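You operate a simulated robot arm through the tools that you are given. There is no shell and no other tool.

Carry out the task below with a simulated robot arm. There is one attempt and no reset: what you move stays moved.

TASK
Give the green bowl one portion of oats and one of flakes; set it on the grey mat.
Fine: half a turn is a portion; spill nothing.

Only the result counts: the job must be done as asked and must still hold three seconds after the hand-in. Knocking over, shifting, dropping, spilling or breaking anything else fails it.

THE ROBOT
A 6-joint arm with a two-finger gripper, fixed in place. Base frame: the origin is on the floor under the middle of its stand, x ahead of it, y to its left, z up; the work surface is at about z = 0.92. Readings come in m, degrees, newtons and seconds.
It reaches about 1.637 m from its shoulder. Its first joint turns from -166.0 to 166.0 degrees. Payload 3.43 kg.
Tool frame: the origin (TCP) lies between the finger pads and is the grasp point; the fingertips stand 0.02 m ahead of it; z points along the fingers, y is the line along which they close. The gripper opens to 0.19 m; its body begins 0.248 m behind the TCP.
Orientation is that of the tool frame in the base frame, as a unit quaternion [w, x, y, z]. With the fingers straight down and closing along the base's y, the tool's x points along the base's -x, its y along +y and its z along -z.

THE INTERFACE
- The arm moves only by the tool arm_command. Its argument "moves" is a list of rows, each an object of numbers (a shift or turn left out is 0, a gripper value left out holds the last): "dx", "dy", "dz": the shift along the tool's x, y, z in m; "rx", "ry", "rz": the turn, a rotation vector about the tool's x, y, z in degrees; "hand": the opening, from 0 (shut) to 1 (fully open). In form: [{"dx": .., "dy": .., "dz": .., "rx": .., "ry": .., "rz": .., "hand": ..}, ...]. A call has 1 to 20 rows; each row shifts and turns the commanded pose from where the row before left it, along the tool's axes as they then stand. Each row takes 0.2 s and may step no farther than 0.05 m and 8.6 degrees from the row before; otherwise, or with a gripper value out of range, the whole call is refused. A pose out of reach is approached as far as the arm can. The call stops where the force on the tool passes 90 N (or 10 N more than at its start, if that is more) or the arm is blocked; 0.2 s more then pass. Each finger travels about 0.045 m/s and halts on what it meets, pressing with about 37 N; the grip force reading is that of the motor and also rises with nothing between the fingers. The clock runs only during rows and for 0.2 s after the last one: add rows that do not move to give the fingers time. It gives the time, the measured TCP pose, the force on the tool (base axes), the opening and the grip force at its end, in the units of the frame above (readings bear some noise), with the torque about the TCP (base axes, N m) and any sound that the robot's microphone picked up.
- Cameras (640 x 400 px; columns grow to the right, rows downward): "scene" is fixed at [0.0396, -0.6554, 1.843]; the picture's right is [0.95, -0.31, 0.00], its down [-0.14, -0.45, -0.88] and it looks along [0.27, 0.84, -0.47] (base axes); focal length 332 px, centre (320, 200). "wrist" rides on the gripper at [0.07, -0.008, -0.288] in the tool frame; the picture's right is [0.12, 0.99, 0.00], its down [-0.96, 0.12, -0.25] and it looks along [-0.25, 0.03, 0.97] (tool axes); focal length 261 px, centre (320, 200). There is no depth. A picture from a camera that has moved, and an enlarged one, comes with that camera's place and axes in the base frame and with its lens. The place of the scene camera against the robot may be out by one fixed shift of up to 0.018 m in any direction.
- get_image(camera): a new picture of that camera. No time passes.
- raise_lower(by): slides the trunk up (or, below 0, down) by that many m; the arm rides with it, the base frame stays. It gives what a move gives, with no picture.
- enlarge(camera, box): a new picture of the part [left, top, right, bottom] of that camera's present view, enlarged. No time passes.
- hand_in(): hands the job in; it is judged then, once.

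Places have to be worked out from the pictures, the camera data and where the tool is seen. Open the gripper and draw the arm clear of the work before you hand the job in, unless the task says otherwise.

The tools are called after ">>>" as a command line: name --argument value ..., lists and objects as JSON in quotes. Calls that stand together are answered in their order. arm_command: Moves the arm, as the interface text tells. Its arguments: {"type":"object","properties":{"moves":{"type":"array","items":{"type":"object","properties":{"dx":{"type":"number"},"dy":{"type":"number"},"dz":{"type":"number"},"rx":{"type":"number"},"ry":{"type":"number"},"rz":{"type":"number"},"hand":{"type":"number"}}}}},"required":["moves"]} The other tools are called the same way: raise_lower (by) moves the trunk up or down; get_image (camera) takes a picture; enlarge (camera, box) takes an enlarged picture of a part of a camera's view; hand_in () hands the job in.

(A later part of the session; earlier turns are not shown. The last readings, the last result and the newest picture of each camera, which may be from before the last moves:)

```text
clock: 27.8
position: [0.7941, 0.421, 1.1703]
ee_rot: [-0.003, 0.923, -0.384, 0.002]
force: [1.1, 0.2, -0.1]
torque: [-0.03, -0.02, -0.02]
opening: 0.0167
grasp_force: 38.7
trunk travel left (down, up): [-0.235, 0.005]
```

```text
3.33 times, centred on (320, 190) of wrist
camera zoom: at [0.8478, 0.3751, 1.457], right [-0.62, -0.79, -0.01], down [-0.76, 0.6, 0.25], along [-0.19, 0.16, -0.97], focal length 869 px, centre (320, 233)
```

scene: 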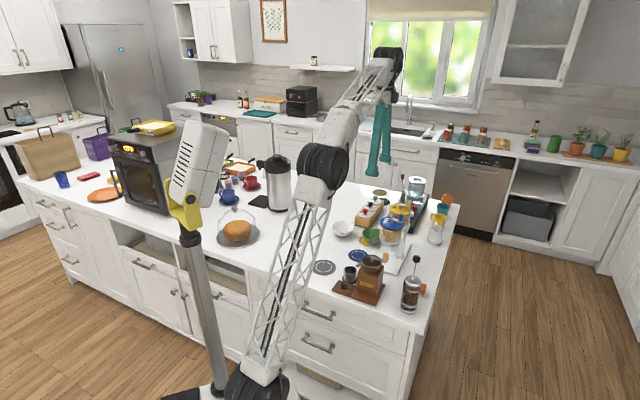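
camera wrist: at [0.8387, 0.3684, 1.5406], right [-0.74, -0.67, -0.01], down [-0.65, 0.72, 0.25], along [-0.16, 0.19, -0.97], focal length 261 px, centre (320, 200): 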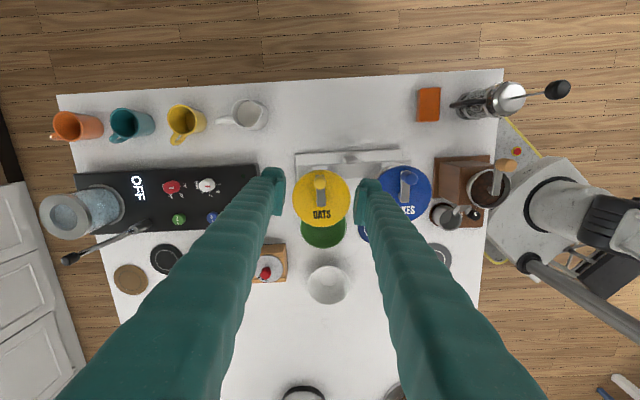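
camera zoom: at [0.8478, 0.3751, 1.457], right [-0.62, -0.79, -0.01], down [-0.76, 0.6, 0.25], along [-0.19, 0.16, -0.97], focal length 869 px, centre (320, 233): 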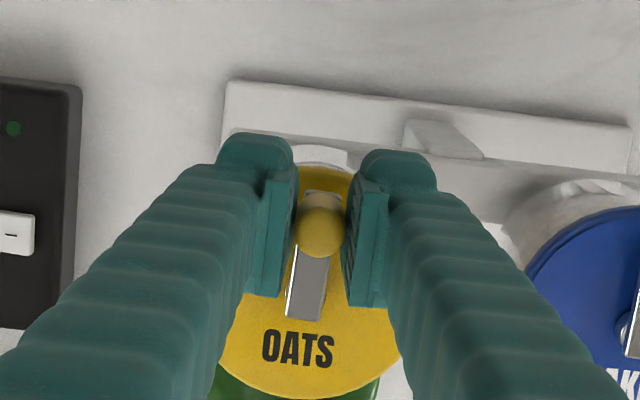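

Knob diameter is 0.0167. I open to 0.019 to cage it with little friction and start turning clockwise along the arc, first 30° to check forces.

>>> arm_command --moves '[{"hand": 0.1}, {"dx": -0.0003, "dy": 0.00457, "rz": 7.5}, {"dx": -0.0003, "dy": 0.00457, "rz": 7.5}, {"dx": -0.0003, "dy": 0.00457, "rz": 7.5}, {"dx": -0.0003, "dy": 0.00457, "rz": 7.5}]'

>>> enlarge --camera "wrist" --box '[260, 130, 380, 250]'

>>> enlarge --camera "scene" --box '[350, 180, 440, 280]'

```text
clock: 29.0
position: [0.7775, 0.4113, 1.1716]
ee_rot: [-0.004, 0.793, -0.61, 0.001]
force: [-0.2, -0.5, -0.1]
torque: [-0.02, 0.03, 0.02]
opening: 0.0191
grasp_force: 0.2
trunk travel left (down, up): [-0.235, 0.005]
```

```text
3.33 times, centred on (320, 190) of wrist
camera zoom: at [0.802, 0.3436, 1.4565], right [-0.93, -0.37, -0.01], down [-0.36, 0.9, 0.25], along [-0.09, 0.23, -0.97], focal length 869 px, centre (320, 233)
```

zoom: 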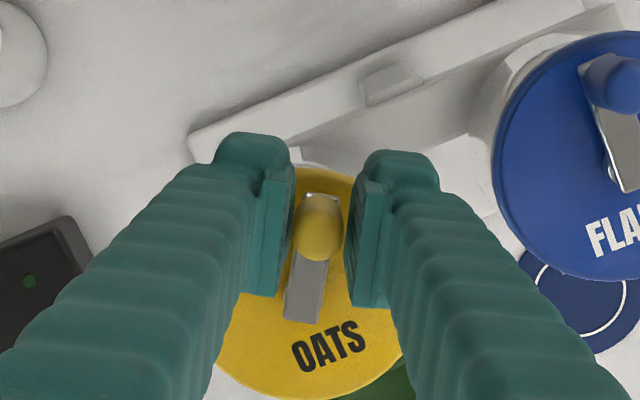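

```text
4.00 times, centred on (395, 230) of scene
camera zoom: at [0.0396, -0.6554, 1.843], right [0.95, -0.31, 0.0], down [-0.14, -0.45, -0.88], along [0.27, 0.84, -0.47], focal length 1328 px, centre (20, 80)
```

zoom: 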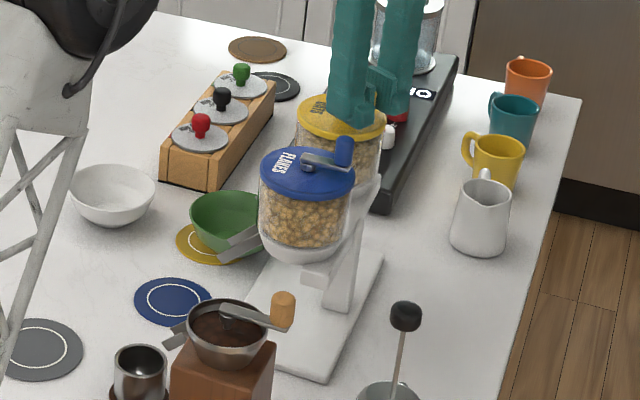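

The crank follows freely with near-zero force. I continue another 75°.

>>> arm_command --moves '[{"dx": -0.0003, "dy": 0.00457, "rz": 7.5}, {"dx": -0.0003, "dy": 0.00457, "rz": 7.5}, {"dx": -0.0003, "dy": 0.00457, "rz": 7.5}, {"dx": -0.0003, "dy": 0.00457, "rz": 7.5}, {"dx": -0.0003, "dy": 0.00457, "rz": 7.5}, {"dx": -0.0003, "dy": 0.00457, "rz": 7.5}, {"dx": -0.0003, "dy": 0.00457, "rz": 7.5}, {"dx": -0.0003, "dy": 0.00457, "rz": 7.5}, {"dx": -0.0003, "dy": 0.00457, "rz": 7.5}, {"dx": -0.0003, "dy": 0.00457, "rz": 7.5}]'

>>> enlarge --camera "wrist" --box '[260, 130, 380, 250]'

>>> enlarge --camera "scene" --box '[350, 180, 440, 280]'

```text
clock: 31.2
position: [0.7378, 0.4271, 1.1707]
ee_rot: [0.002, -0.258, 0.966, 0.002]
force: [0.6, 1.3, 0.2]
torque: [0.0, 0.03, -0.02]
opening: 0.0193
grasp_force: 0.4
trunk travel left (down, up): [-0.235, 0.005]
```

```text
3.33 times, centred on (320, 190) of wrist
camera zoom: at [0.6795, 0.3836, 1.4558], right [-0.6, 0.8, 0.0], down [0.78, 0.58, 0.25], along [0.2, 0.15, -0.97], focal length 869 px, centre (320, 233)
```

zoom: 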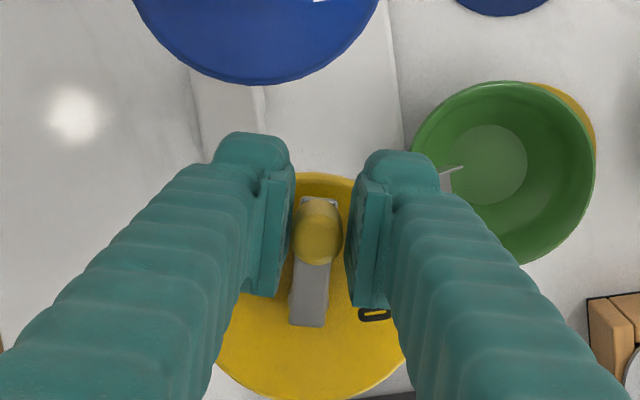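

```text
4.00 times, centred on (395, 230) of scene
camera zoom: at [0.0396, -0.6554, 1.843], right [0.95, -0.31, 0.0], down [-0.14, -0.45, -0.88], along [0.27, 0.84, -0.47], focal length 1328 px, centre (20, 80)
```

zoom: 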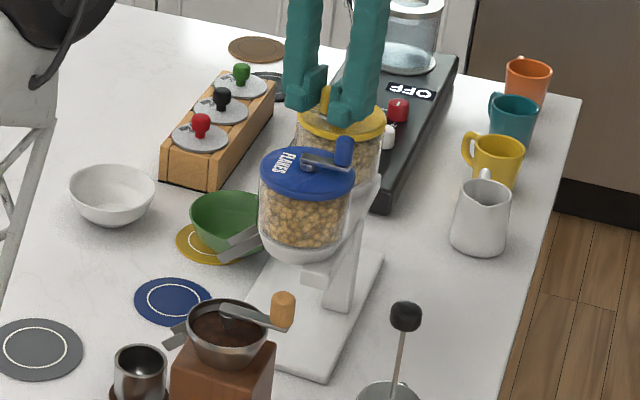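

105° done, still nothing in the bowl as expected. I complete the remaining 75°.

>>> arm_command --moves '[{"dx": -0.0003, "dy": 0.00457, "rz": 7.5}, {"dx": -0.0003, "dy": 0.00457, "rz": 7.5}, {"dx": -0.0003, "dy": 0.00457, "rz": 7.5}, {"dx": -0.0003, "dy": 0.00457, "rz": 7.5}, {"dx": -0.0003, "dy": 0.00457, "rz": 7.5}, {"dx": -0.0003, "dy": 0.00457, "rz": 7.5}, {"dx": -0.0003, "dy": 0.00457, "rz": 7.5}, {"dx": -0.0003, "dy": 0.00457, "rz": 7.5}, {"dx": -0.0003, "dy": 0.00457, "rz": 7.5}, {"dx": -0.0003, "dy": 0.00457, "rz": 7.5}]'

>>> get_image --camera "wrist"

>>> enlarge --camera "scene" --box '[350, 180, 440, 280]'

```text
clock: 33.4
position: [0.7445, 0.4706, 1.1705]
ee_rot: [0.001, 0.383, 0.924, 0.003]
force: [-0.5, -0.3, 0.8]
torque: [0.02, -0.03, -0.01]
opening: 0.019
grasp_force: 0.1
trunk travel left (down, up): [-0.235, 0.005]
```

```text
taken
camera wrist: at [0.6865, 0.5128, 1.4563], right [0.62, 0.79, 0.01], down [0.76, -0.6, 0.25], along [0.2, -0.15, -0.97], focal length 261 px, centre (320, 200)
```

wrist: 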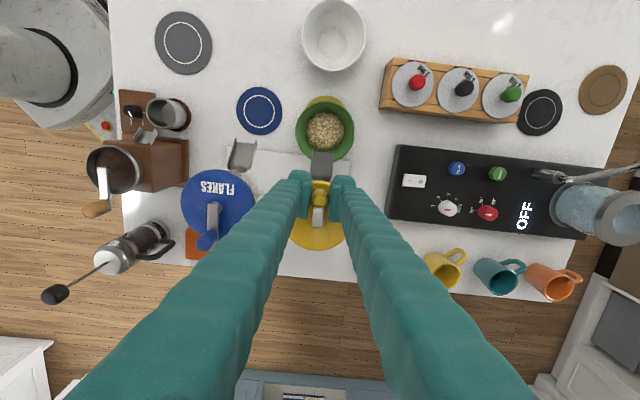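

```text
4.00 times, centred on (395, 230) of scene
camera zoom: at [0.0396, -0.6554, 1.843], right [0.95, -0.31, 0.0], down [-0.14, -0.45, -0.88], along [0.27, 0.84, -0.47], focal length 1328 px, centre (20, 80)
```

zoom: 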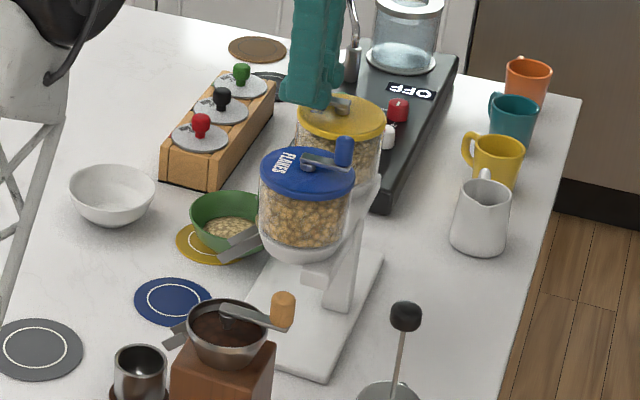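

Oats are now in the bowl. I enlarge to check for spills and the crank's angle.

>>> enlarge --camera "wrist" --box '[270, 80, 390, 200]'

>>> enlarge --camera "wrist" --box '[270, 150, 370, 250]'

>>> enlarge --camera "scene" --box '[380, 220, 420, 260]'

```text
3.33 times, centred on (330, 140) of wrist
camera zoom: at [0.6865, 0.5128, 1.4563], right [0.62, 0.79, 0.01], down [0.76, -0.6, 0.25], along [0.2, -0.15, -0.97], focal length 869 px, centre (287, 400)
```

zoom: 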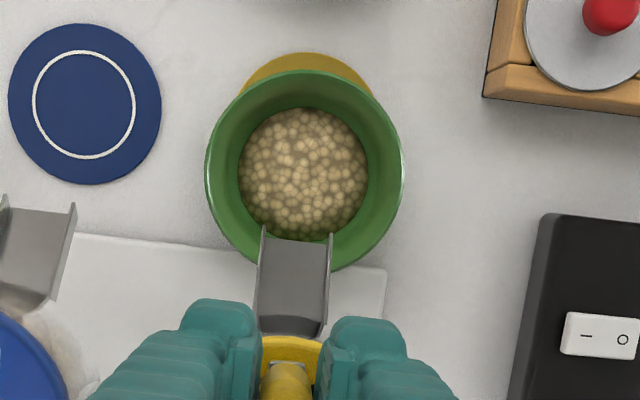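

```text
4.00 times, centred on (320, 200) of wrist
camera zoom: at [0.6865, 0.5128, 1.4563], right [0.62, 0.79, 0.01], down [0.76, -0.6, 0.25], along [0.2, -0.15, -0.97], focal length 1043 px, centre (320, 200)
```

zoom: 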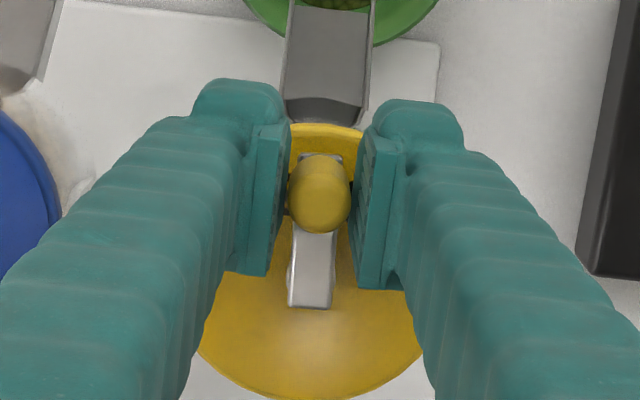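

```text
10.00 times, centred on (400, 240) of scene
camera zoom: at [0.0396, -0.6554, 1.843], right [0.95, -0.31, 0.0], down [-0.14, -0.45, -0.88], along [0.27, 0.84, -0.47], focal length 3321 px, centre (-480, -200)
```

zoom: 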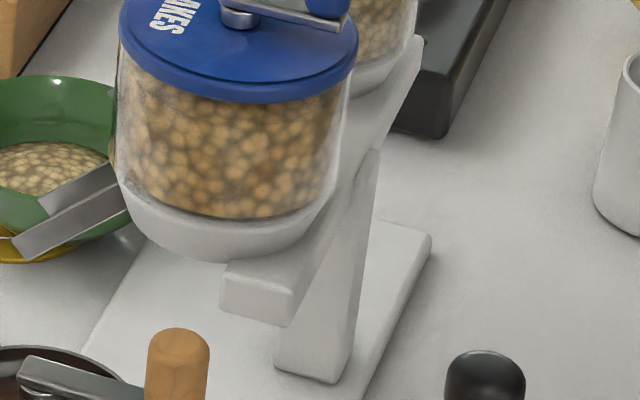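

One portion of oats is in the bowl, nothing spilled, crank turned half a turn. I open the fingers slightly, rise clear of the knob, and move back over the bowl at (0.694, 0.524), opening to ~0.15.

>>> arm_command --moves '[{"hand": 0.2}, {"hand": 0.26}, {"dz": -0.03}, {"dz": -0.05}, {"hand": 0.78, "dx": 0.037, "dy": 0.001}, {"dx": 0.0363, "dy": 0.0009}, {}, {}, {}]'

>>> get_image --camera "wrist"

>>> enlarge --camera "wrist" --box '[240, 120, 400, 280]'

```text
clock: 35.4
position: [0.6934, 0.5208, 1.2512]
ee_rot: [0.002, 0.382, 0.924, 0.003]
force: [0.6, -0.2, 0.2]
torque: [-0.02, 0.0, 0.02]
opening: 0.1484
grasp_force: 0.1
trunk travel left (down, up): [-0.235, 0.005]
```

```text
taken
camera wrist: at [0.6349, 0.5644, 1.5363], right [0.62, 0.79, 0.01], down [0.76, -0.6, 0.25], along [0.2, -0.15, -0.97], focal length 261 px, centre (320, 200)
```

wrist: 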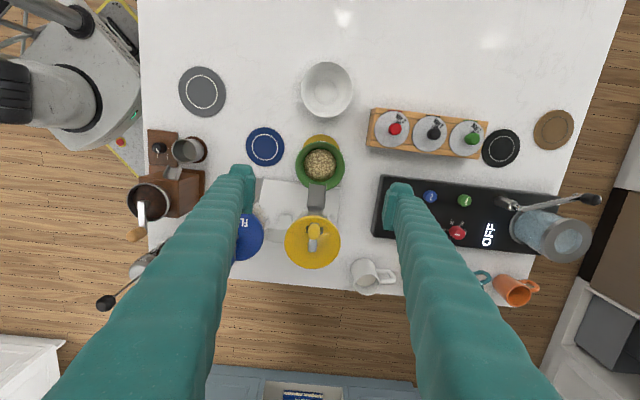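

```text
2.50 times, centred on (320, 200) of wrist
camera zoom: at [0.6349, 0.5644, 1.5363], right [0.62, 0.79, 0.01], down [0.76, -0.6, 0.25], along [0.2, -0.15, -0.97], focal length 652 px, centre (320, 200)
```

zoom: 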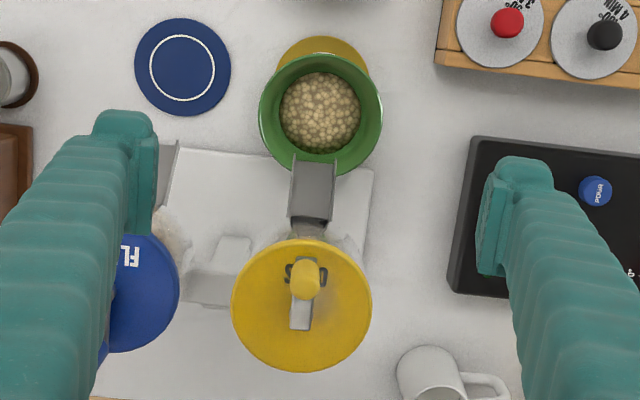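

Crank now points to the chute; bowl is intact. I descend over the bowl to z ≈ 1.0 and check alignment before going around it.

>>> arm_command --moves '[{"dz": 0.05, "dx": 0.001, "dy": 0.002}, {"dz": 0.05}, {"dz": 0.05}, {"dz": 0.05}, {"dz": 0.04}, {}]'

>>> enlarge --camera "wrist" --box '[220, 140, 420, 300]'

```text
clock: 36.8
position: [0.6953, 0.5261, 1.0098]
ee_rot: [0.002, 0.383, 0.924, 0.004]
force: [0.7, 0.3, 0.1]
torque: [-0.02, 0.02, -0.02]
opening: 0.1484
grasp_force: 0.1
trunk travel left (down, up): [-0.235, 0.005]
```

```text
2.50 times, centred on (320, 220) of wrist
camera zoom: at [0.6371, 0.5686, 1.2952], right [0.62, 0.79, 0.01], down [0.76, -0.6, 0.25], along [0.2, -0.15, -0.97], focal length 652 px, centre (320, 150)
```

zoom: 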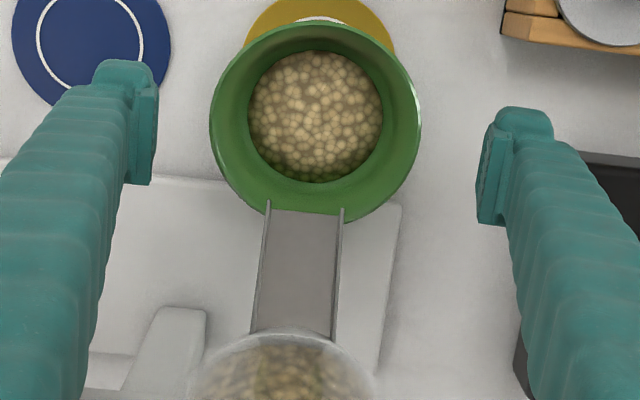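

Alignment is within 2 mm; I correct and descend to the earlier grip height, then close.

>>> arm_command --moves '[{"dy": -0.002, "dz": 0.02}, {"dz": 0.02}, {"dz": 0.01}, {}]'

>>> enlarge --camera "wrist" --box '[220, 140, 420, 300]'

```text
clock: 37.8
position: [0.6944, 0.5234, 0.9597]
ee_rot: [0.002, 0.383, 0.924, 0.003]
force: [0.0, -0.5, 0.1]
torque: [-0.02, 0.05, 0.0]
opening: 0.1483
grasp_force: 0.1
trunk travel left (down, up): [-0.235, 0.005]
```

```text
2.50 times, centred on (320, 220) of wrist
camera zoom: at [0.6363, 0.5668, 1.2457], right [0.62, 0.79, 0.01], down [0.76, -0.6, 0.25], along [0.2, -0.15, -0.97], focal length 652 px, centre (320, 150)
```

zoom: 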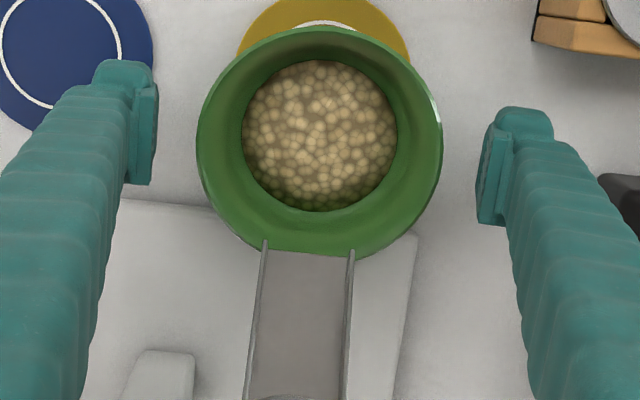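

The bowl is centred; I close gently until gripped.

>>> arm_command --moves '[{"hand": 0.7}, {"hand": 0.62}, {"hand": 0.55}, {"hand": 0.3}, {"hand": 0.0}, {}]'

>>> enlarge --camera "wrist" --box '[220, 140, 420, 300]'

```text
clock: 39.2
position: [0.6939, 0.5235, 0.96]
ee_rot: [0.002, 0.383, 0.924, 0.003]
force: [-0.7, 0.0, 0.6]
torque: [-0.05, 0.04, -0.01]
opening: 0.1095
grasp_force: 37.0
trunk travel left (down, up): [-0.235, 0.005]
```

```text
2.50 times, centred on (320, 220) of wrist
camera zoom: at [0.6363, 0.5668, 1.246], right [0.62, 0.79, 0.01], down [0.76, -0.6, 0.25], along [0.2, -0.15, -0.97], focal length 652 px, centre (320, 150)
```

zoom: 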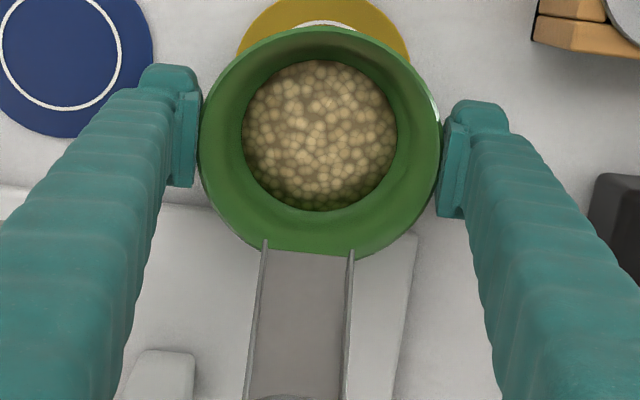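

Gripped again. I lift 6 mm and back the bowl out from under the chute along the reverse path to the spot between the chutes.

>>> arm_command --moves '[{"dz": -0.003}, {"dz": -0.003}, {"dx": 0.0105, "dy": -0.0142}, {"dx": 0.005, "dy": -0.014}, {"dx": 0.009, "dy": -0.018}, {"dx": 0.009, "dy": -0.018}, {}, {}]'

>>> enlarge --camera "wrist" --box '[220, 140, 420, 300]'

>>> enlarge --camera "scene" --box '[340, 200, 420, 270]'

```text
clock: 41.0
position: [0.625, 0.5007, 0.9659]
ee_rot: [0.002, 0.383, 0.924, 0.002]
force: [-0.3, 1.1, -2.1]
torque: [0.03, -0.06, 0.02]
opening: 0.1097
grasp_force: 37.0
trunk travel left (down, up): [-0.235, 0.005]
```

```text
2.50 times, centred on (320, 220) of wrist
camera zoom: at [0.5671, 0.5451, 1.2522], right [0.62, 0.79, 0.01], down [0.76, -0.6, 0.25], along [0.2, -0.15, -0.97], focal length 652 px, centre (320, 150)
```

zoom: 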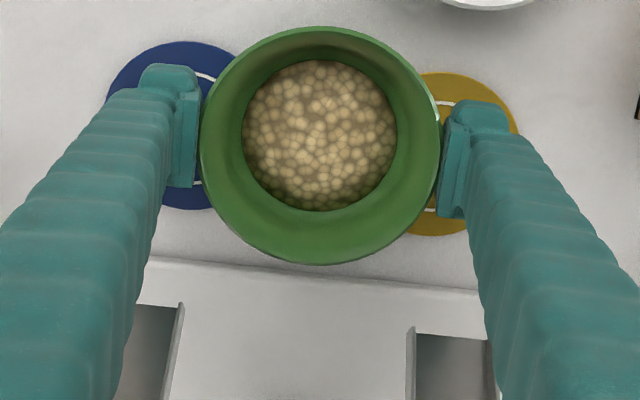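

```text
5.71 times, centred on (380, 235) of scene
camera zoom: at [0.0396, -0.6554, 1.843], right [0.95, -0.31, 0.0], down [-0.14, -0.45, -0.88], along [0.27, 0.84, -0.47], focal length 1898 px, centre (-23, 0)
```

zoom: 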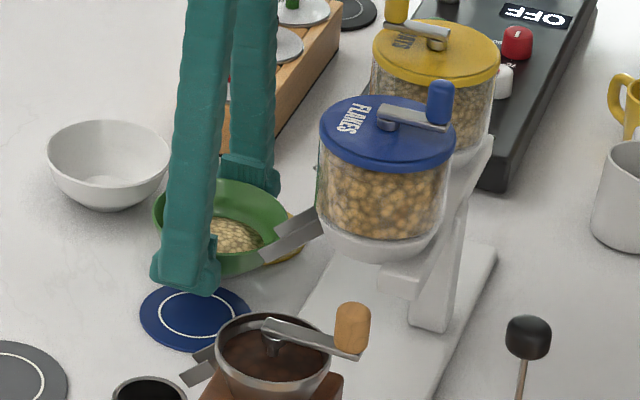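

Oats chute and both mats are undisturbed. I slide toward the flakes chute with the mirrored path, in two stages.

>>> arm_command --moves '[{"dx": -0.007, "dy": -0.018}, {"dx": -0.008, "dy": -0.018}, {}, {}]'

>>> enlarge --camera "wrist" --box '[220, 140, 420, 300]'

>>> enlarge --camera "scene" --box '[340, 200, 420, 270]'

```text
clock: 42.0
position: [0.6093, 0.4664, 0.9653]
ee_rot: [0.002, 0.382, 0.924, 0.003]
force: [-0.3, 1.1, -1.4]
torque: [0.03, 0.01, 0.01]
opening: 0.1095
grasp_force: 37.3
trunk travel left (down, up): [-0.235, 0.005]
```

```text
2.50 times, centred on (320, 220) of wrist
camera zoom: at [0.5525, 0.5092, 1.2517], right [0.62, 0.79, 0.01], down [0.76, -0.6, 0.25], along [0.2, -0.15, -0.97], focal length 652 px, centre (320, 150)
```

zoom: 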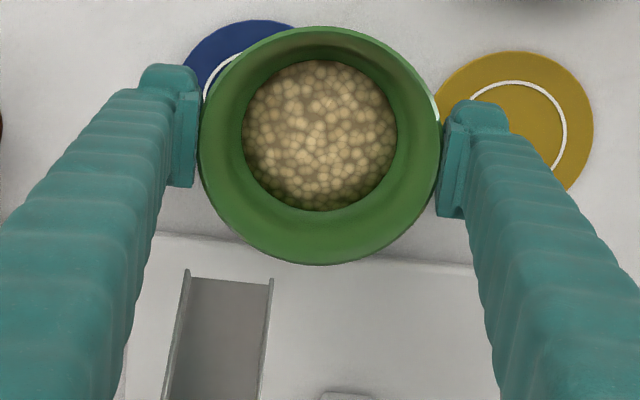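

```text
5.71 times, centred on (380, 235) of scene
camera zoom: at [0.0396, -0.6554, 1.843], right [0.95, -0.31, 0.0], down [-0.14, -0.45, -0.88], along [0.27, 0.84, -0.47], focal length 1898 px, centre (-23, 0)
```

zoom: 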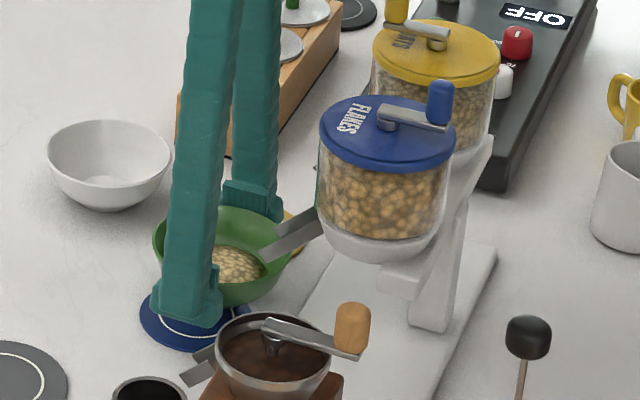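

Flakes chute tip works out at about (0.624, 0.408); it is 0.052 behind and 0.030 left of the bowl centre. I shift 0.0176 back and 0.0304 left.

>>> arm_command --moves '[{"dx": -0.006, "dy": -0.0152}, {"dx": -0.0116, "dy": -0.0152}, {}, {}]'

>>> enlarge --camera "wrist" --box '[220, 140, 420, 300]'

>>> enlarge --camera "scene" --box '[340, 200, 420, 270]'

```text
clock: 43.0
position: [0.6015, 0.4333, 0.964]
ee_rot: [0.002, 0.383, 0.924, 0.002]
force: [-0.1, 0.5, -1.4]
torque: [-0.01, -0.01, -0.02]
opening: 0.1092
grasp_force: 37.0
trunk travel left (down, up): [-0.235, 0.005]
```

```text
2.50 times, centred on (320, 220) of wrist
camera zoom: at [0.5437, 0.4751, 1.251], right [0.62, 0.79, 0.01], down [0.76, -0.6, 0.25], along [0.2, -0.15, -0.97], focal length 652 px, centre (320, 150)
```

zoom: 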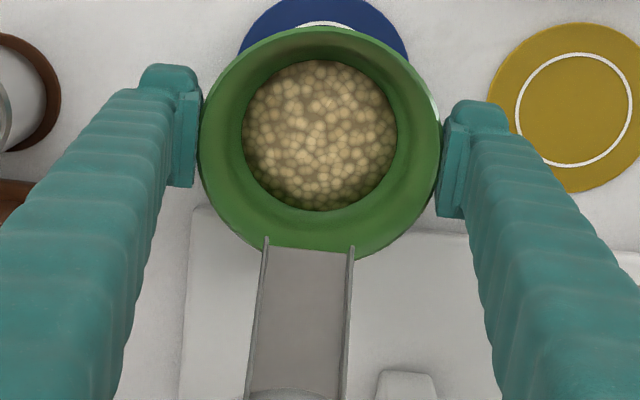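

```text
5.71 times, centred on (380, 235) of scene
camera zoom: at [0.0396, -0.6554, 1.843], right [0.95, -0.31, 0.0], down [-0.14, -0.45, -0.88], along [0.27, 0.84, -0.47], focal length 1898 px, centre (-23, 0)
```

zoom: 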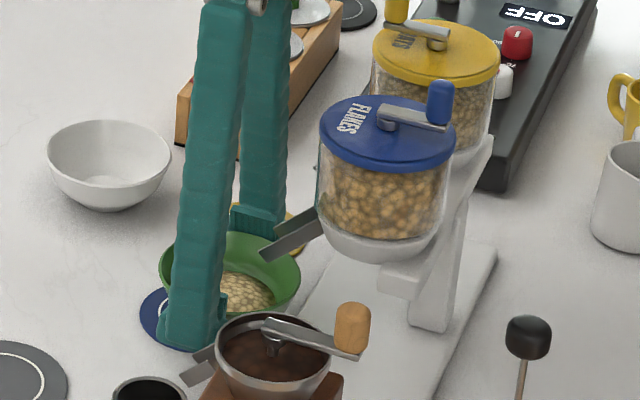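

Position mirrors the successful oats placement. I lower until contact.

>>> arm_command --moves '[{"dz": 0.003}, {"dz": 0.002}, {}, {}]'

```text
clock: 44.0
position: [0.602, 0.4321, 0.9594]
ee_rot: [0.002, 0.383, 0.924, 0.002]
force: [-0.7, -0.9, 2.8]
torque: [-0.07, 0.04, -0.04]
opening: 0.1093
grasp_force: 37.3
trunk travel left (down, up): [-0.235, 0.005]
```

Force has risen from −1.4 to +2.8 N: the bowl rests on the surface. I release by opening slowly.

>>> arm_command --moves '[{"dz": 0.0005, "hand": 0.6}, {"hand": 0.64}, {"hand": 0.69}, {"hand": 0.74}, {"hand": 0.77}, {}]'

>>> enlarge --camera "wrist" --box '[220, 140, 420, 300]'

>>> enlarge --camera "scene" --box '[340, 200, 420, 270]'

```text
clock: 45.4
position: [0.6013, 0.4318, 0.9602]
ee_rot: [0.002, 0.383, 0.924, 0.003]
force: [1.3, 0.3, 0.6]
torque: [0.03, -0.01, 0.0]
opening: 0.1462
grasp_force: 0.0
trunk travel left (down, up): [-0.235, 0.005]
```

```text
2.50 times, centred on (320, 220) of wrist
camera zoom: at [0.5435, 0.4751, 1.2458], right [0.62, 0.79, 0.01], down [0.76, -0.6, 0.25], along [0.2, -0.15, -0.97], focal length 652 px, centre (320, 150)
```

zoom: 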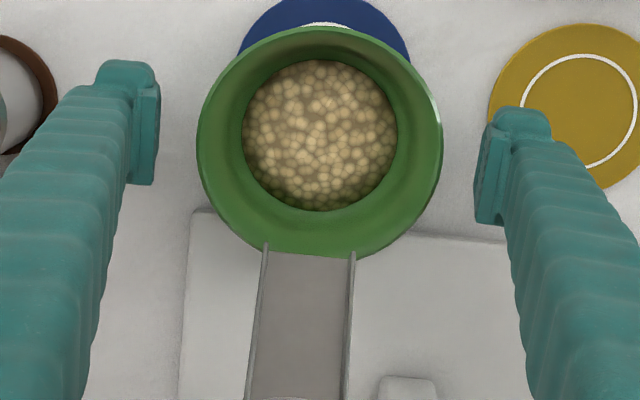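

```text
5.71 times, centred on (380, 235) of scene
camera zoom: at [0.0396, -0.6554, 1.843], right [0.95, -0.31, 0.0], down [-0.14, -0.45, -0.88], along [0.27, 0.84, -0.47], focal length 1898 px, centre (-23, 0)
```

zoom: 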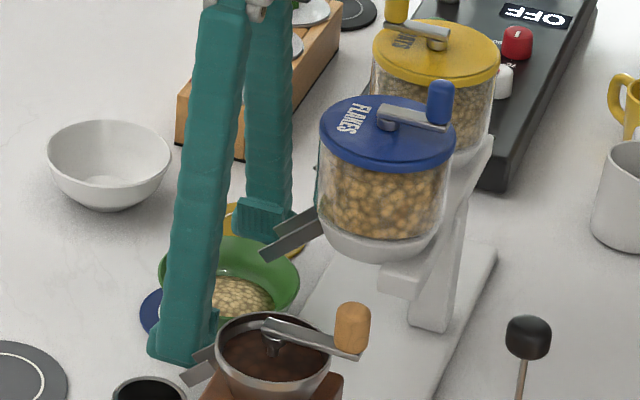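

The bowl stands level under the flakes chute. I rise clear, then move over the flakes knob (≈ 0.700, 0.327) at z ≈ 1.25 to measure it.

>>> arm_command --moves '[{"dz": -0.03}, {"dz": -0.05}, {"dz": -0.05}, {"dz": -0.05}, {"dz": -0.05}, {"dz": -0.05}, {"dz": -0.012}, {"dx": -0.048, "dy": -0.0016, "hand": 0.42}, {"dx": -0.048, "dy": -0.0015}, {"dx": -0.0479, "dy": -0.0015}, {}, {}]'

>>> get_image --camera "wrist"

>>> enlarge --camera "wrist" --box '[260, 130, 380, 250]'

```text
clock: 48.0
position: [0.6977, 0.3251, 1.2519]
ee_rot: [0.003, 0.383, 0.924, 0.003]
force: [-0.5, 0.5, 0.0]
torque: [0.02, 0.0, 0.0]
opening: 0.0797
grasp_force: 0.0
trunk travel left (down, up): [-0.235, 0.005]
```

```text
taken
camera wrist: at [0.6401, 0.3685, 1.5373], right [0.62, 0.79, 0.01], down [0.76, -0.6, 0.25], along [0.2, -0.15, -0.97], focal length 261 px, centre (320, 200)
```

wrist: 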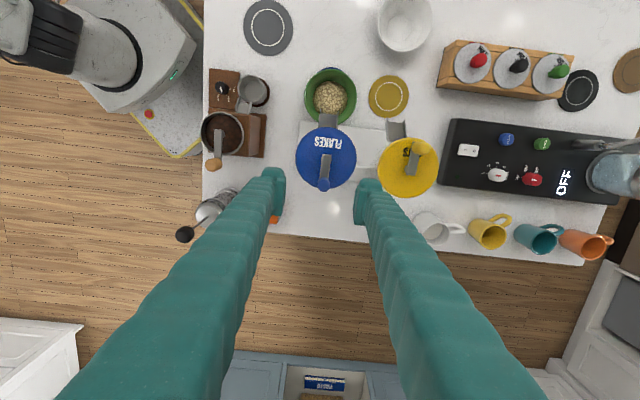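

```text
3.33 times, centred on (320, 190) of wrist
camera zoom: at [0.6401, 0.3685, 1.5373], right [0.62, 0.79, 0.01], down [0.76, -0.6, 0.25], along [0.2, -0.15, -0.97], focal length 869 px, centre (320, 233)
```

zoom: 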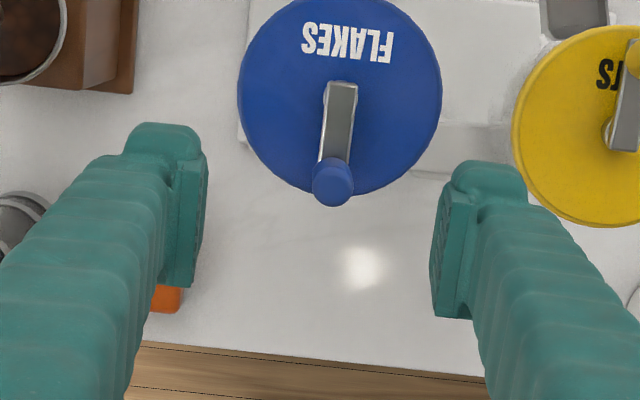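

Flakes axis ≈ (0.676, 0.351), knob ≈ (0.701, 0.326), same geometry as the oats one. I rotate the tool 180° in the air as before, so I can again turn the crank clockwise.

>>> arm_command --moves '[{"rz": -8.5}, {"rz": -8.5}, {"rz": -8.5}, {"rz": -8.5}, {"rz": -8.5}, {"rz": -8.5}, {"rz": -8.5}, {"rz": -8.5}, {"rz": -8.5}, {"rz": -8.5}, {"rz": -8.5}, {"rz": -8.5}, {"rz": -8.5}, {"rz": -8.5}, {"rz": -8.5}, {"rz": -8.5}, {"rz": -8.5}, {"rz": -8.5}, {"rz": -8.5}, {"rz": -8.5}]'

>>> arm_command --moves '[{"rz": -5, "hand": 0.26}, {"rz": -5}, {"dx": 0.002, "dy": -0.0027}, {}, {}]'

>>> get_image --camera "wrist"

>>> enlarge --camera "wrist" --box '[260, 130, 380, 250]'

```text
clock: 52.2
position: [0.6982, 0.3259, 1.252]
ee_rot: [-0.003, 0.888, -0.46, 0.001]
force: [0.1, -0.4, -0.6]
torque: [-0.01, -0.01, -0.02]
opening: 0.0798
grasp_force: 0.0
trunk travel left (down, up): [-0.235, 0.005]
```

```text
clock: 53.4
position: [0.7004, 0.3259, 1.2536]
ee_rot: [-0.003, 0.924, -0.383, 0.002]
force: [0.1, 0.3, 0.4]
torque: [-0.03, -0.03, -0.01]
opening: 0.0494
grasp_force: 0.1
trunk travel left (down, up): [-0.235, 0.005]
```

```text
taken
camera wrist: at [0.7549, 0.2819, 1.5385], right [-0.62, -0.79, -0.01], down [-0.76, 0.6, 0.25], along [-0.19, 0.16, -0.97], focal length 261 px, centre (320, 200)
```

wrist: 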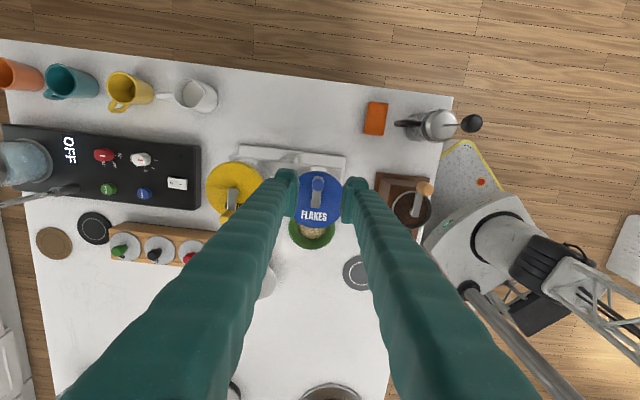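

```text
3.33 times, centred on (320, 190) of wrist
camera zoom: at [0.7549, 0.2819, 1.5385], right [-0.62, -0.79, -0.01], down [-0.76, 0.6, 0.25], along [-0.19, 0.16, -0.97], focal length 869 px, centre (320, 233)
```

zoom: 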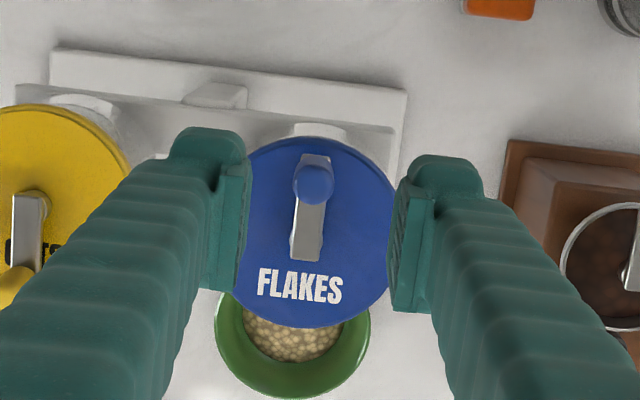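

Alignment is within 2 mm. I correct and descend around the flakes knob to TCP z ≈ 1.171.

>>> arm_command --moves '[{"dx": -0.0013, "dy": -0.0013, "dz": 0.02}, {"dz": 0.03}, {"dz": 0.02}, {"dz": 0.012}, {}]'

>>> enlarge --camera "wrist" --box '[260, 130, 380, 250]'

>>> enlarge --camera "scene" --box '[350, 180, 440, 280]'

```text
clock: 54.6
position: [0.7015, 0.3291, 1.1708]
ee_rot: [-0.003, 0.924, -0.382, 0.002]
force: [-0.2, 0.1, -0.2]
torque: [0.0, -0.01, 0.03]
opening: 0.0496
grasp_force: 0.1
trunk travel left (down, up): [-0.235, 0.005]
```

```text
3.33 times, centred on (320, 190) of wrist
camera zoom: at [0.7556, 0.2844, 1.4567], right [-0.62, -0.79, -0.01], down [-0.76, 0.6, 0.25], along [-0.19, 0.16, -0.97], focal length 869 px, centre (320, 233)
```

zoom: 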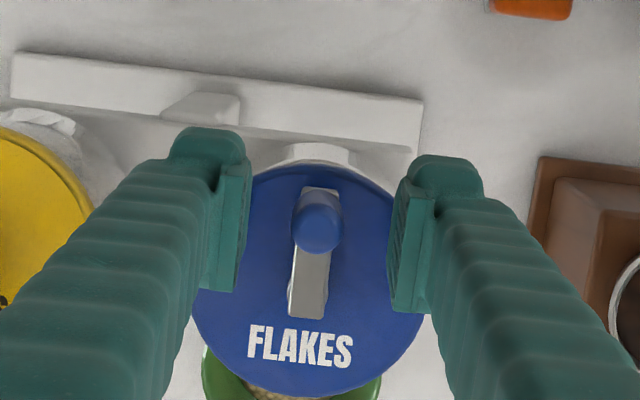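

```text
4.00 times, centred on (395, 230) of scene
camera zoom: at [0.0396, -0.6554, 1.843], right [0.95, -0.31, 0.0], down [-0.14, -0.45, -0.88], along [0.27, 0.84, -0.47], focal length 1328 px, centre (20, 80)
```

zoom: 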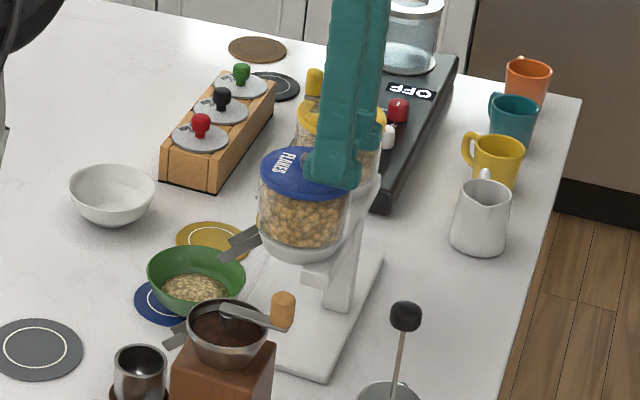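

The knob is centred between the pads. I cage it at 0.019 and begin the clockwise arc.

>>> arm_command --moves '[{"hand": 0.14}, {}, {"hand": 0.1}, {}, {"dx": -0.0003, "dy": 0.00457, "rz": 7.5}, {"dx": -0.0003, "dy": 0.00457, "rz": 7.5}, {"dx": -0.0003, "dy": 0.00457, "rz": 7.5}, {"dx": -0.0003, "dy": 0.00457, "rz": 7.5}]'

>>> enlarge --camera "wrist" --box '[260, 130, 380, 250]'

>>> enlarge --camera "scene" --box '[350, 180, 440, 280]'

```text
clock: 56.4
position: [0.6854, 0.3189, 1.1707]
ee_rot: [-0.003, 0.793, -0.61, 0.0]
force: [-0.3, 0.4, -0.4]
torque: [-0.01, 0.06, -0.01]
opening: 0.019
grasp_force: 0.2
trunk travel left (down, up): [-0.235, 0.005]
```

```text
3.33 times, centred on (320, 190) of wrist
camera zoom: at [0.7104, 0.2528, 1.4561], right [-0.93, -0.37, -0.01], down [-0.36, 0.9, 0.25], along [-0.09, 0.23, -0.97], focal length 869 px, centre (320, 233)
```

zoom: 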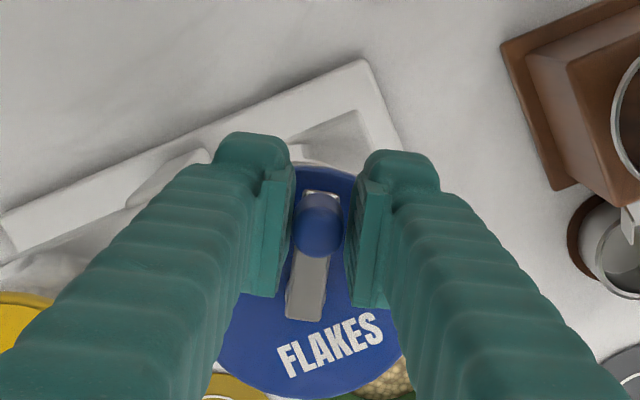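

```text
4.00 times, centred on (395, 230) of scene
camera zoom: at [0.0396, -0.6554, 1.843], right [0.95, -0.31, 0.0], down [-0.14, -0.45, -0.88], along [0.27, 0.84, -0.47], focal length 1328 px, centre (20, 80)
```

zoom: 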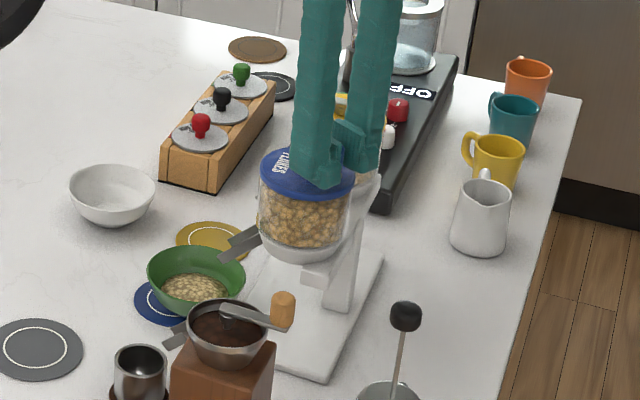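

The flakes crank turns freely. I continue another 75°.

>>> arm_command --moves '[{"dx": -0.0003, "dy": 0.00457, "rz": 7.5}, {"dx": -0.0003, "dy": 0.00457, "rz": 7.5}, {"dx": -0.0003, "dy": 0.00457, "rz": 7.5}, {"dx": -0.0003, "dy": 0.00457, "rz": 7.5}, {"dx": -0.0003, "dy": 0.00457, "rz": 7.5}, {"dx": -0.0003, "dy": 0.00457, "rz": 7.5}, {"dx": -0.0003, "dy": 0.00457, "rz": 7.5}, {"dx": -0.0003, "dy": 0.00457, "rz": 7.5}, {"dx": -0.0003, "dy": 0.00457, "rz": 7.5}, {"dx": -0.0003, "dy": 0.00457, "rz": 7.5}]'

>>> enlarge --camera "wrist" --box '[260, 130, 380, 250]'

>>> enlarge --camera "scene" --box '[350, 180, 440, 280]'

```text
clock: 58.6
position: [0.6467, 0.3368, 1.1697]
ee_rot: [0.004, -0.258, 0.966, 0.003]
force: [0.8, 0.4, 0.0]
torque: [0.0, -0.01, 0.01]
opening: 0.0191
grasp_force: 0.1
trunk travel left (down, up): [-0.235, 0.005]
```

```text
3.33 times, centred on (320, 190) of wrist
camera zoom: at [0.5873, 0.2932, 1.4556], right [-0.6, 0.8, 0.0], down [0.77, 0.58, 0.25], along [0.2, 0.15, -0.97], focal length 869 px, centre (320, 233)
```

zoom: 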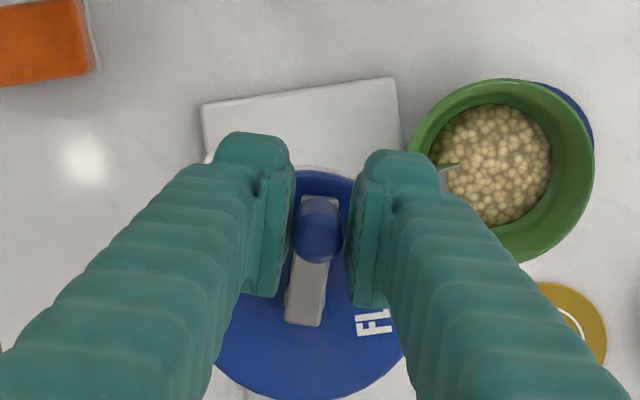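

```text
4.00 times, centred on (395, 230) of scene
camera zoom: at [0.0396, -0.6554, 1.843], right [0.95, -0.31, 0.0], down [-0.14, -0.45, -0.88], along [0.27, 0.84, -0.47], focal length 1328 px, centre (20, 80)
```

zoom: 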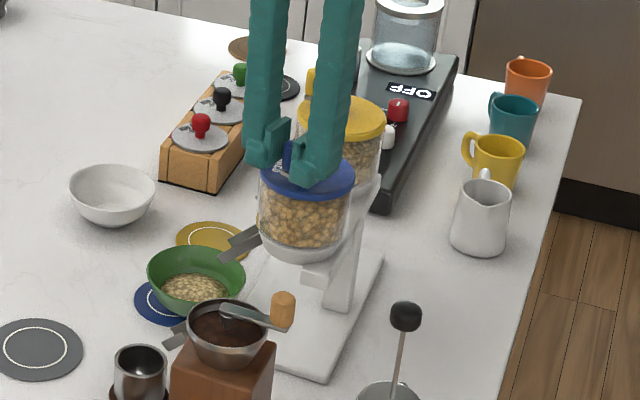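

105° done, bowl unchanged so far. I finish the remaining 75°.

>>> arm_command --moves '[{"dx": -0.0003, "dy": 0.00457, "rz": 7.5}, {"dx": -0.0003, "dy": 0.00457, "rz": 7.5}, {"dx": -0.0003, "dy": 0.00457, "rz": 7.5}, {"dx": -0.0003, "dy": 0.00457, "rz": 7.5}, {"dx": -0.0003, "dy": 0.00457, "rz": 7.5}, {"dx": -0.0003, "dy": 0.00457, "rz": 7.5}, {"dx": -0.0003, "dy": 0.00457, "rz": 7.5}, {"dx": -0.0003, "dy": 0.00457, "rz": 7.5}, {"dx": -0.0003, "dy": 0.00457, "rz": 7.5}, {"dx": -0.0003, "dy": 0.00457, "rz": 7.5}]'

>>> get_image --camera "wrist"

>>> enlarge --camera "wrist" --box '[270, 80, 390, 200]'

>>> enlarge --camera "scene" --box '[350, 180, 440, 280]'

```text
clock: 60.8
position: [0.6521, 0.3793, 1.1707]
ee_rot: [0.003, 0.384, 0.923, 0.003]
force: [-1.2, -0.5, 0.1]
torque: [0.01, -0.02, 0.0]
opening: 0.019
grasp_force: 0.0
trunk travel left (down, up): [-0.235, 0.005]
```

```text
taken
camera wrist: at [0.5933, 0.4218, 1.4563], right [0.62, 0.79, 0.01], down [0.76, -0.6, 0.25], along [0.2, -0.15, -0.97], focal length 261 px, centre (320, 200)
```

wrist: 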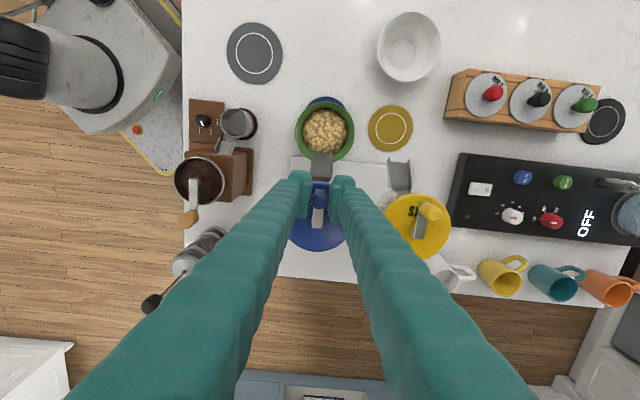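

```text
3.33 times, centred on (330, 140) of wrist
camera zoom: at [0.5933, 0.4218, 1.4563], right [0.62, 0.79, 0.01], down [0.76, -0.6, 0.25], along [0.2, -0.15, -0.97], focal length 869 px, centre (287, 400)
```

zoom: 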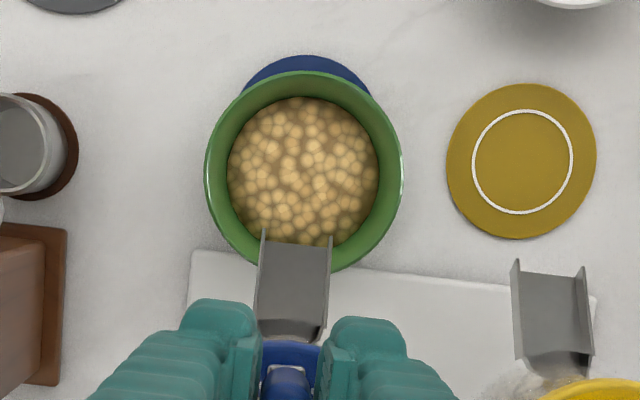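

```text
4.00 times, centred on (395, 230) of scene
camera zoom: at [0.0396, -0.6554, 1.843], right [0.95, -0.31, 0.0], down [-0.14, -0.45, -0.88], along [0.27, 0.84, -0.47], focal length 1328 px, centre (20, 80)
```

zoom: 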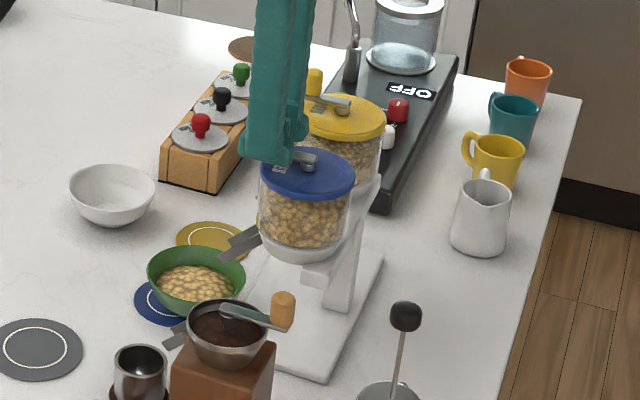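

Flakes are in the bowl, nothing spilled. I release the knob, rise, and return over the bowl at (0.6015, 0.432) opening to ~0.15.

>>> arm_command --moves '[{"hand": 0.2}, {"hand": 0.26}, {"dz": -0.03}, {"dz": -0.05}, {"hand": 0.78, "dx": 0.037, "dy": 0.001}, {"dx": 0.0363, "dy": 0.0005}, {}, {}, {"dz": 0.05}, {"dz": 0.05}, {"dz": 0.05}, {"dz": 0.05}, {"dz": 0.04}, {}]'

>>> enlarge --camera "wrist" --box '[220, 140, 420, 300]'

>>> enlarge --camera "scene" --box '[340, 190, 440, 280]'

```text
clock: 63.8
position: [0.6047, 0.4328, 1.0091]
ee_rot: [0.002, 0.383, 0.924, 0.002]
force: [0.4, 0.2, 0.1]
torque: [-0.01, 0.0, 0.0]
opening: 0.1485
grasp_force: 0.1
trunk travel left (down, up): [-0.235, 0.005]
```

```text
2.50 times, centred on (320, 220) of wrist
camera zoom: at [0.5451, 0.4745, 1.2951], right [0.62, 0.79, 0.01], down [0.76, -0.6, 0.25], along [0.2, -0.15, -0.97], focal length 652 px, centre (320, 150)
```

zoom: 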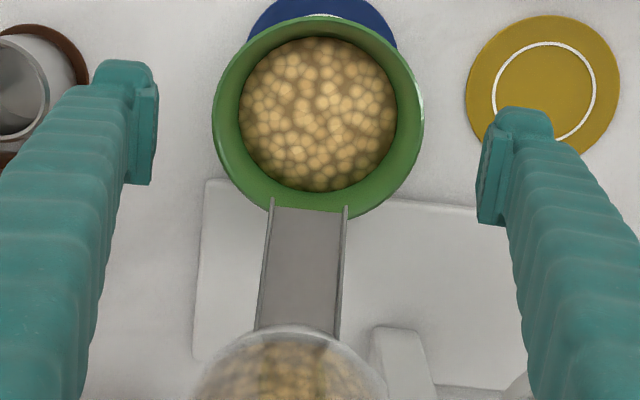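

```text
4.44 times, centred on (390, 235) of scene
camera zoom: at [0.0396, -0.6554, 1.843], right [0.95, -0.31, 0.0], down [-0.14, -0.45, -0.88], along [0.27, 0.84, -0.47], focal length 1476 px, centre (9, 44)
```

zoom: 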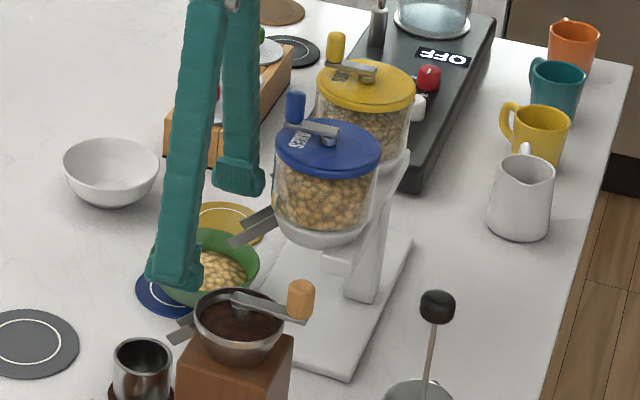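

Bowl is 3 mm ahead of the tool axis. I correct that, descend to the grip height, and close gently.

>>> arm_command --moves '[{"dx": 0.003, "dz": 0.02}, {"dz": 0.02}, {"dz": 0.0095}, {}, {}]'

>>> enlarge --camera "wrist" --box '[220, 140, 420, 300]'

```text
clock: 65.0
position: [0.5996, 0.4352, 0.9608]
ee_rot: [0.002, 0.382, 0.924, 0.003]
force: [0.2, 0.7, 1.3]
torque: [-0.01, -0.01, 0.0]
opening: 0.1481
grasp_force: 0.1
trunk travel left (down, up): [-0.235, 0.005]
```

```text
2.50 times, centred on (320, 220) of wrist
camera zoom: at [0.5424, 0.4776, 1.2463], right [0.62, 0.79, 0.01], down [0.76, -0.6, 0.25], along [0.2, -0.15, -0.97], focal length 652 px, centre (320, 150)
```

zoom: 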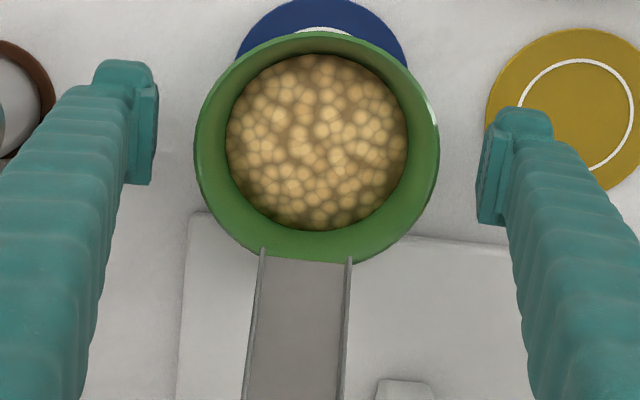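

Fine-tune 2 mm back and 1 mm left, then close.

>>> arm_command --moves '[{"dx": -0.002, "dy": -0.001, "hand": 0.7}, {"hand": 0.62}, {"hand": 0.55}, {"hand": 0.3}, {"hand": 0.0}, {}]'

>>> enlarge --camera "wrist" --box '[220, 140, 420, 300]'

```text
clock: 66.4
position: [0.6005, 0.4331, 0.9613]
ee_rot: [0.003, 0.383, 0.924, 0.003]
force: [-0.2, -1.1, 0.9]
torque: [-0.06, 0.03, -0.01]
opening: 0.1093
grasp_force: 37.2
trunk travel left (down, up): [-0.235, 0.005]
```

```text
2.50 times, centred on (320, 220) of wrist
camera zoom: at [0.5429, 0.4753, 1.2468], right [0.62, 0.79, 0.01], down [0.76, -0.6, 0.25], along [0.2, -0.15, -0.97], focal length 652 px, centre (320, 150)
```

zoom: 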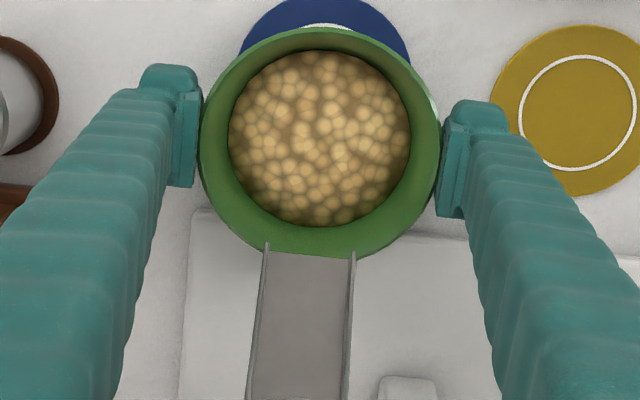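

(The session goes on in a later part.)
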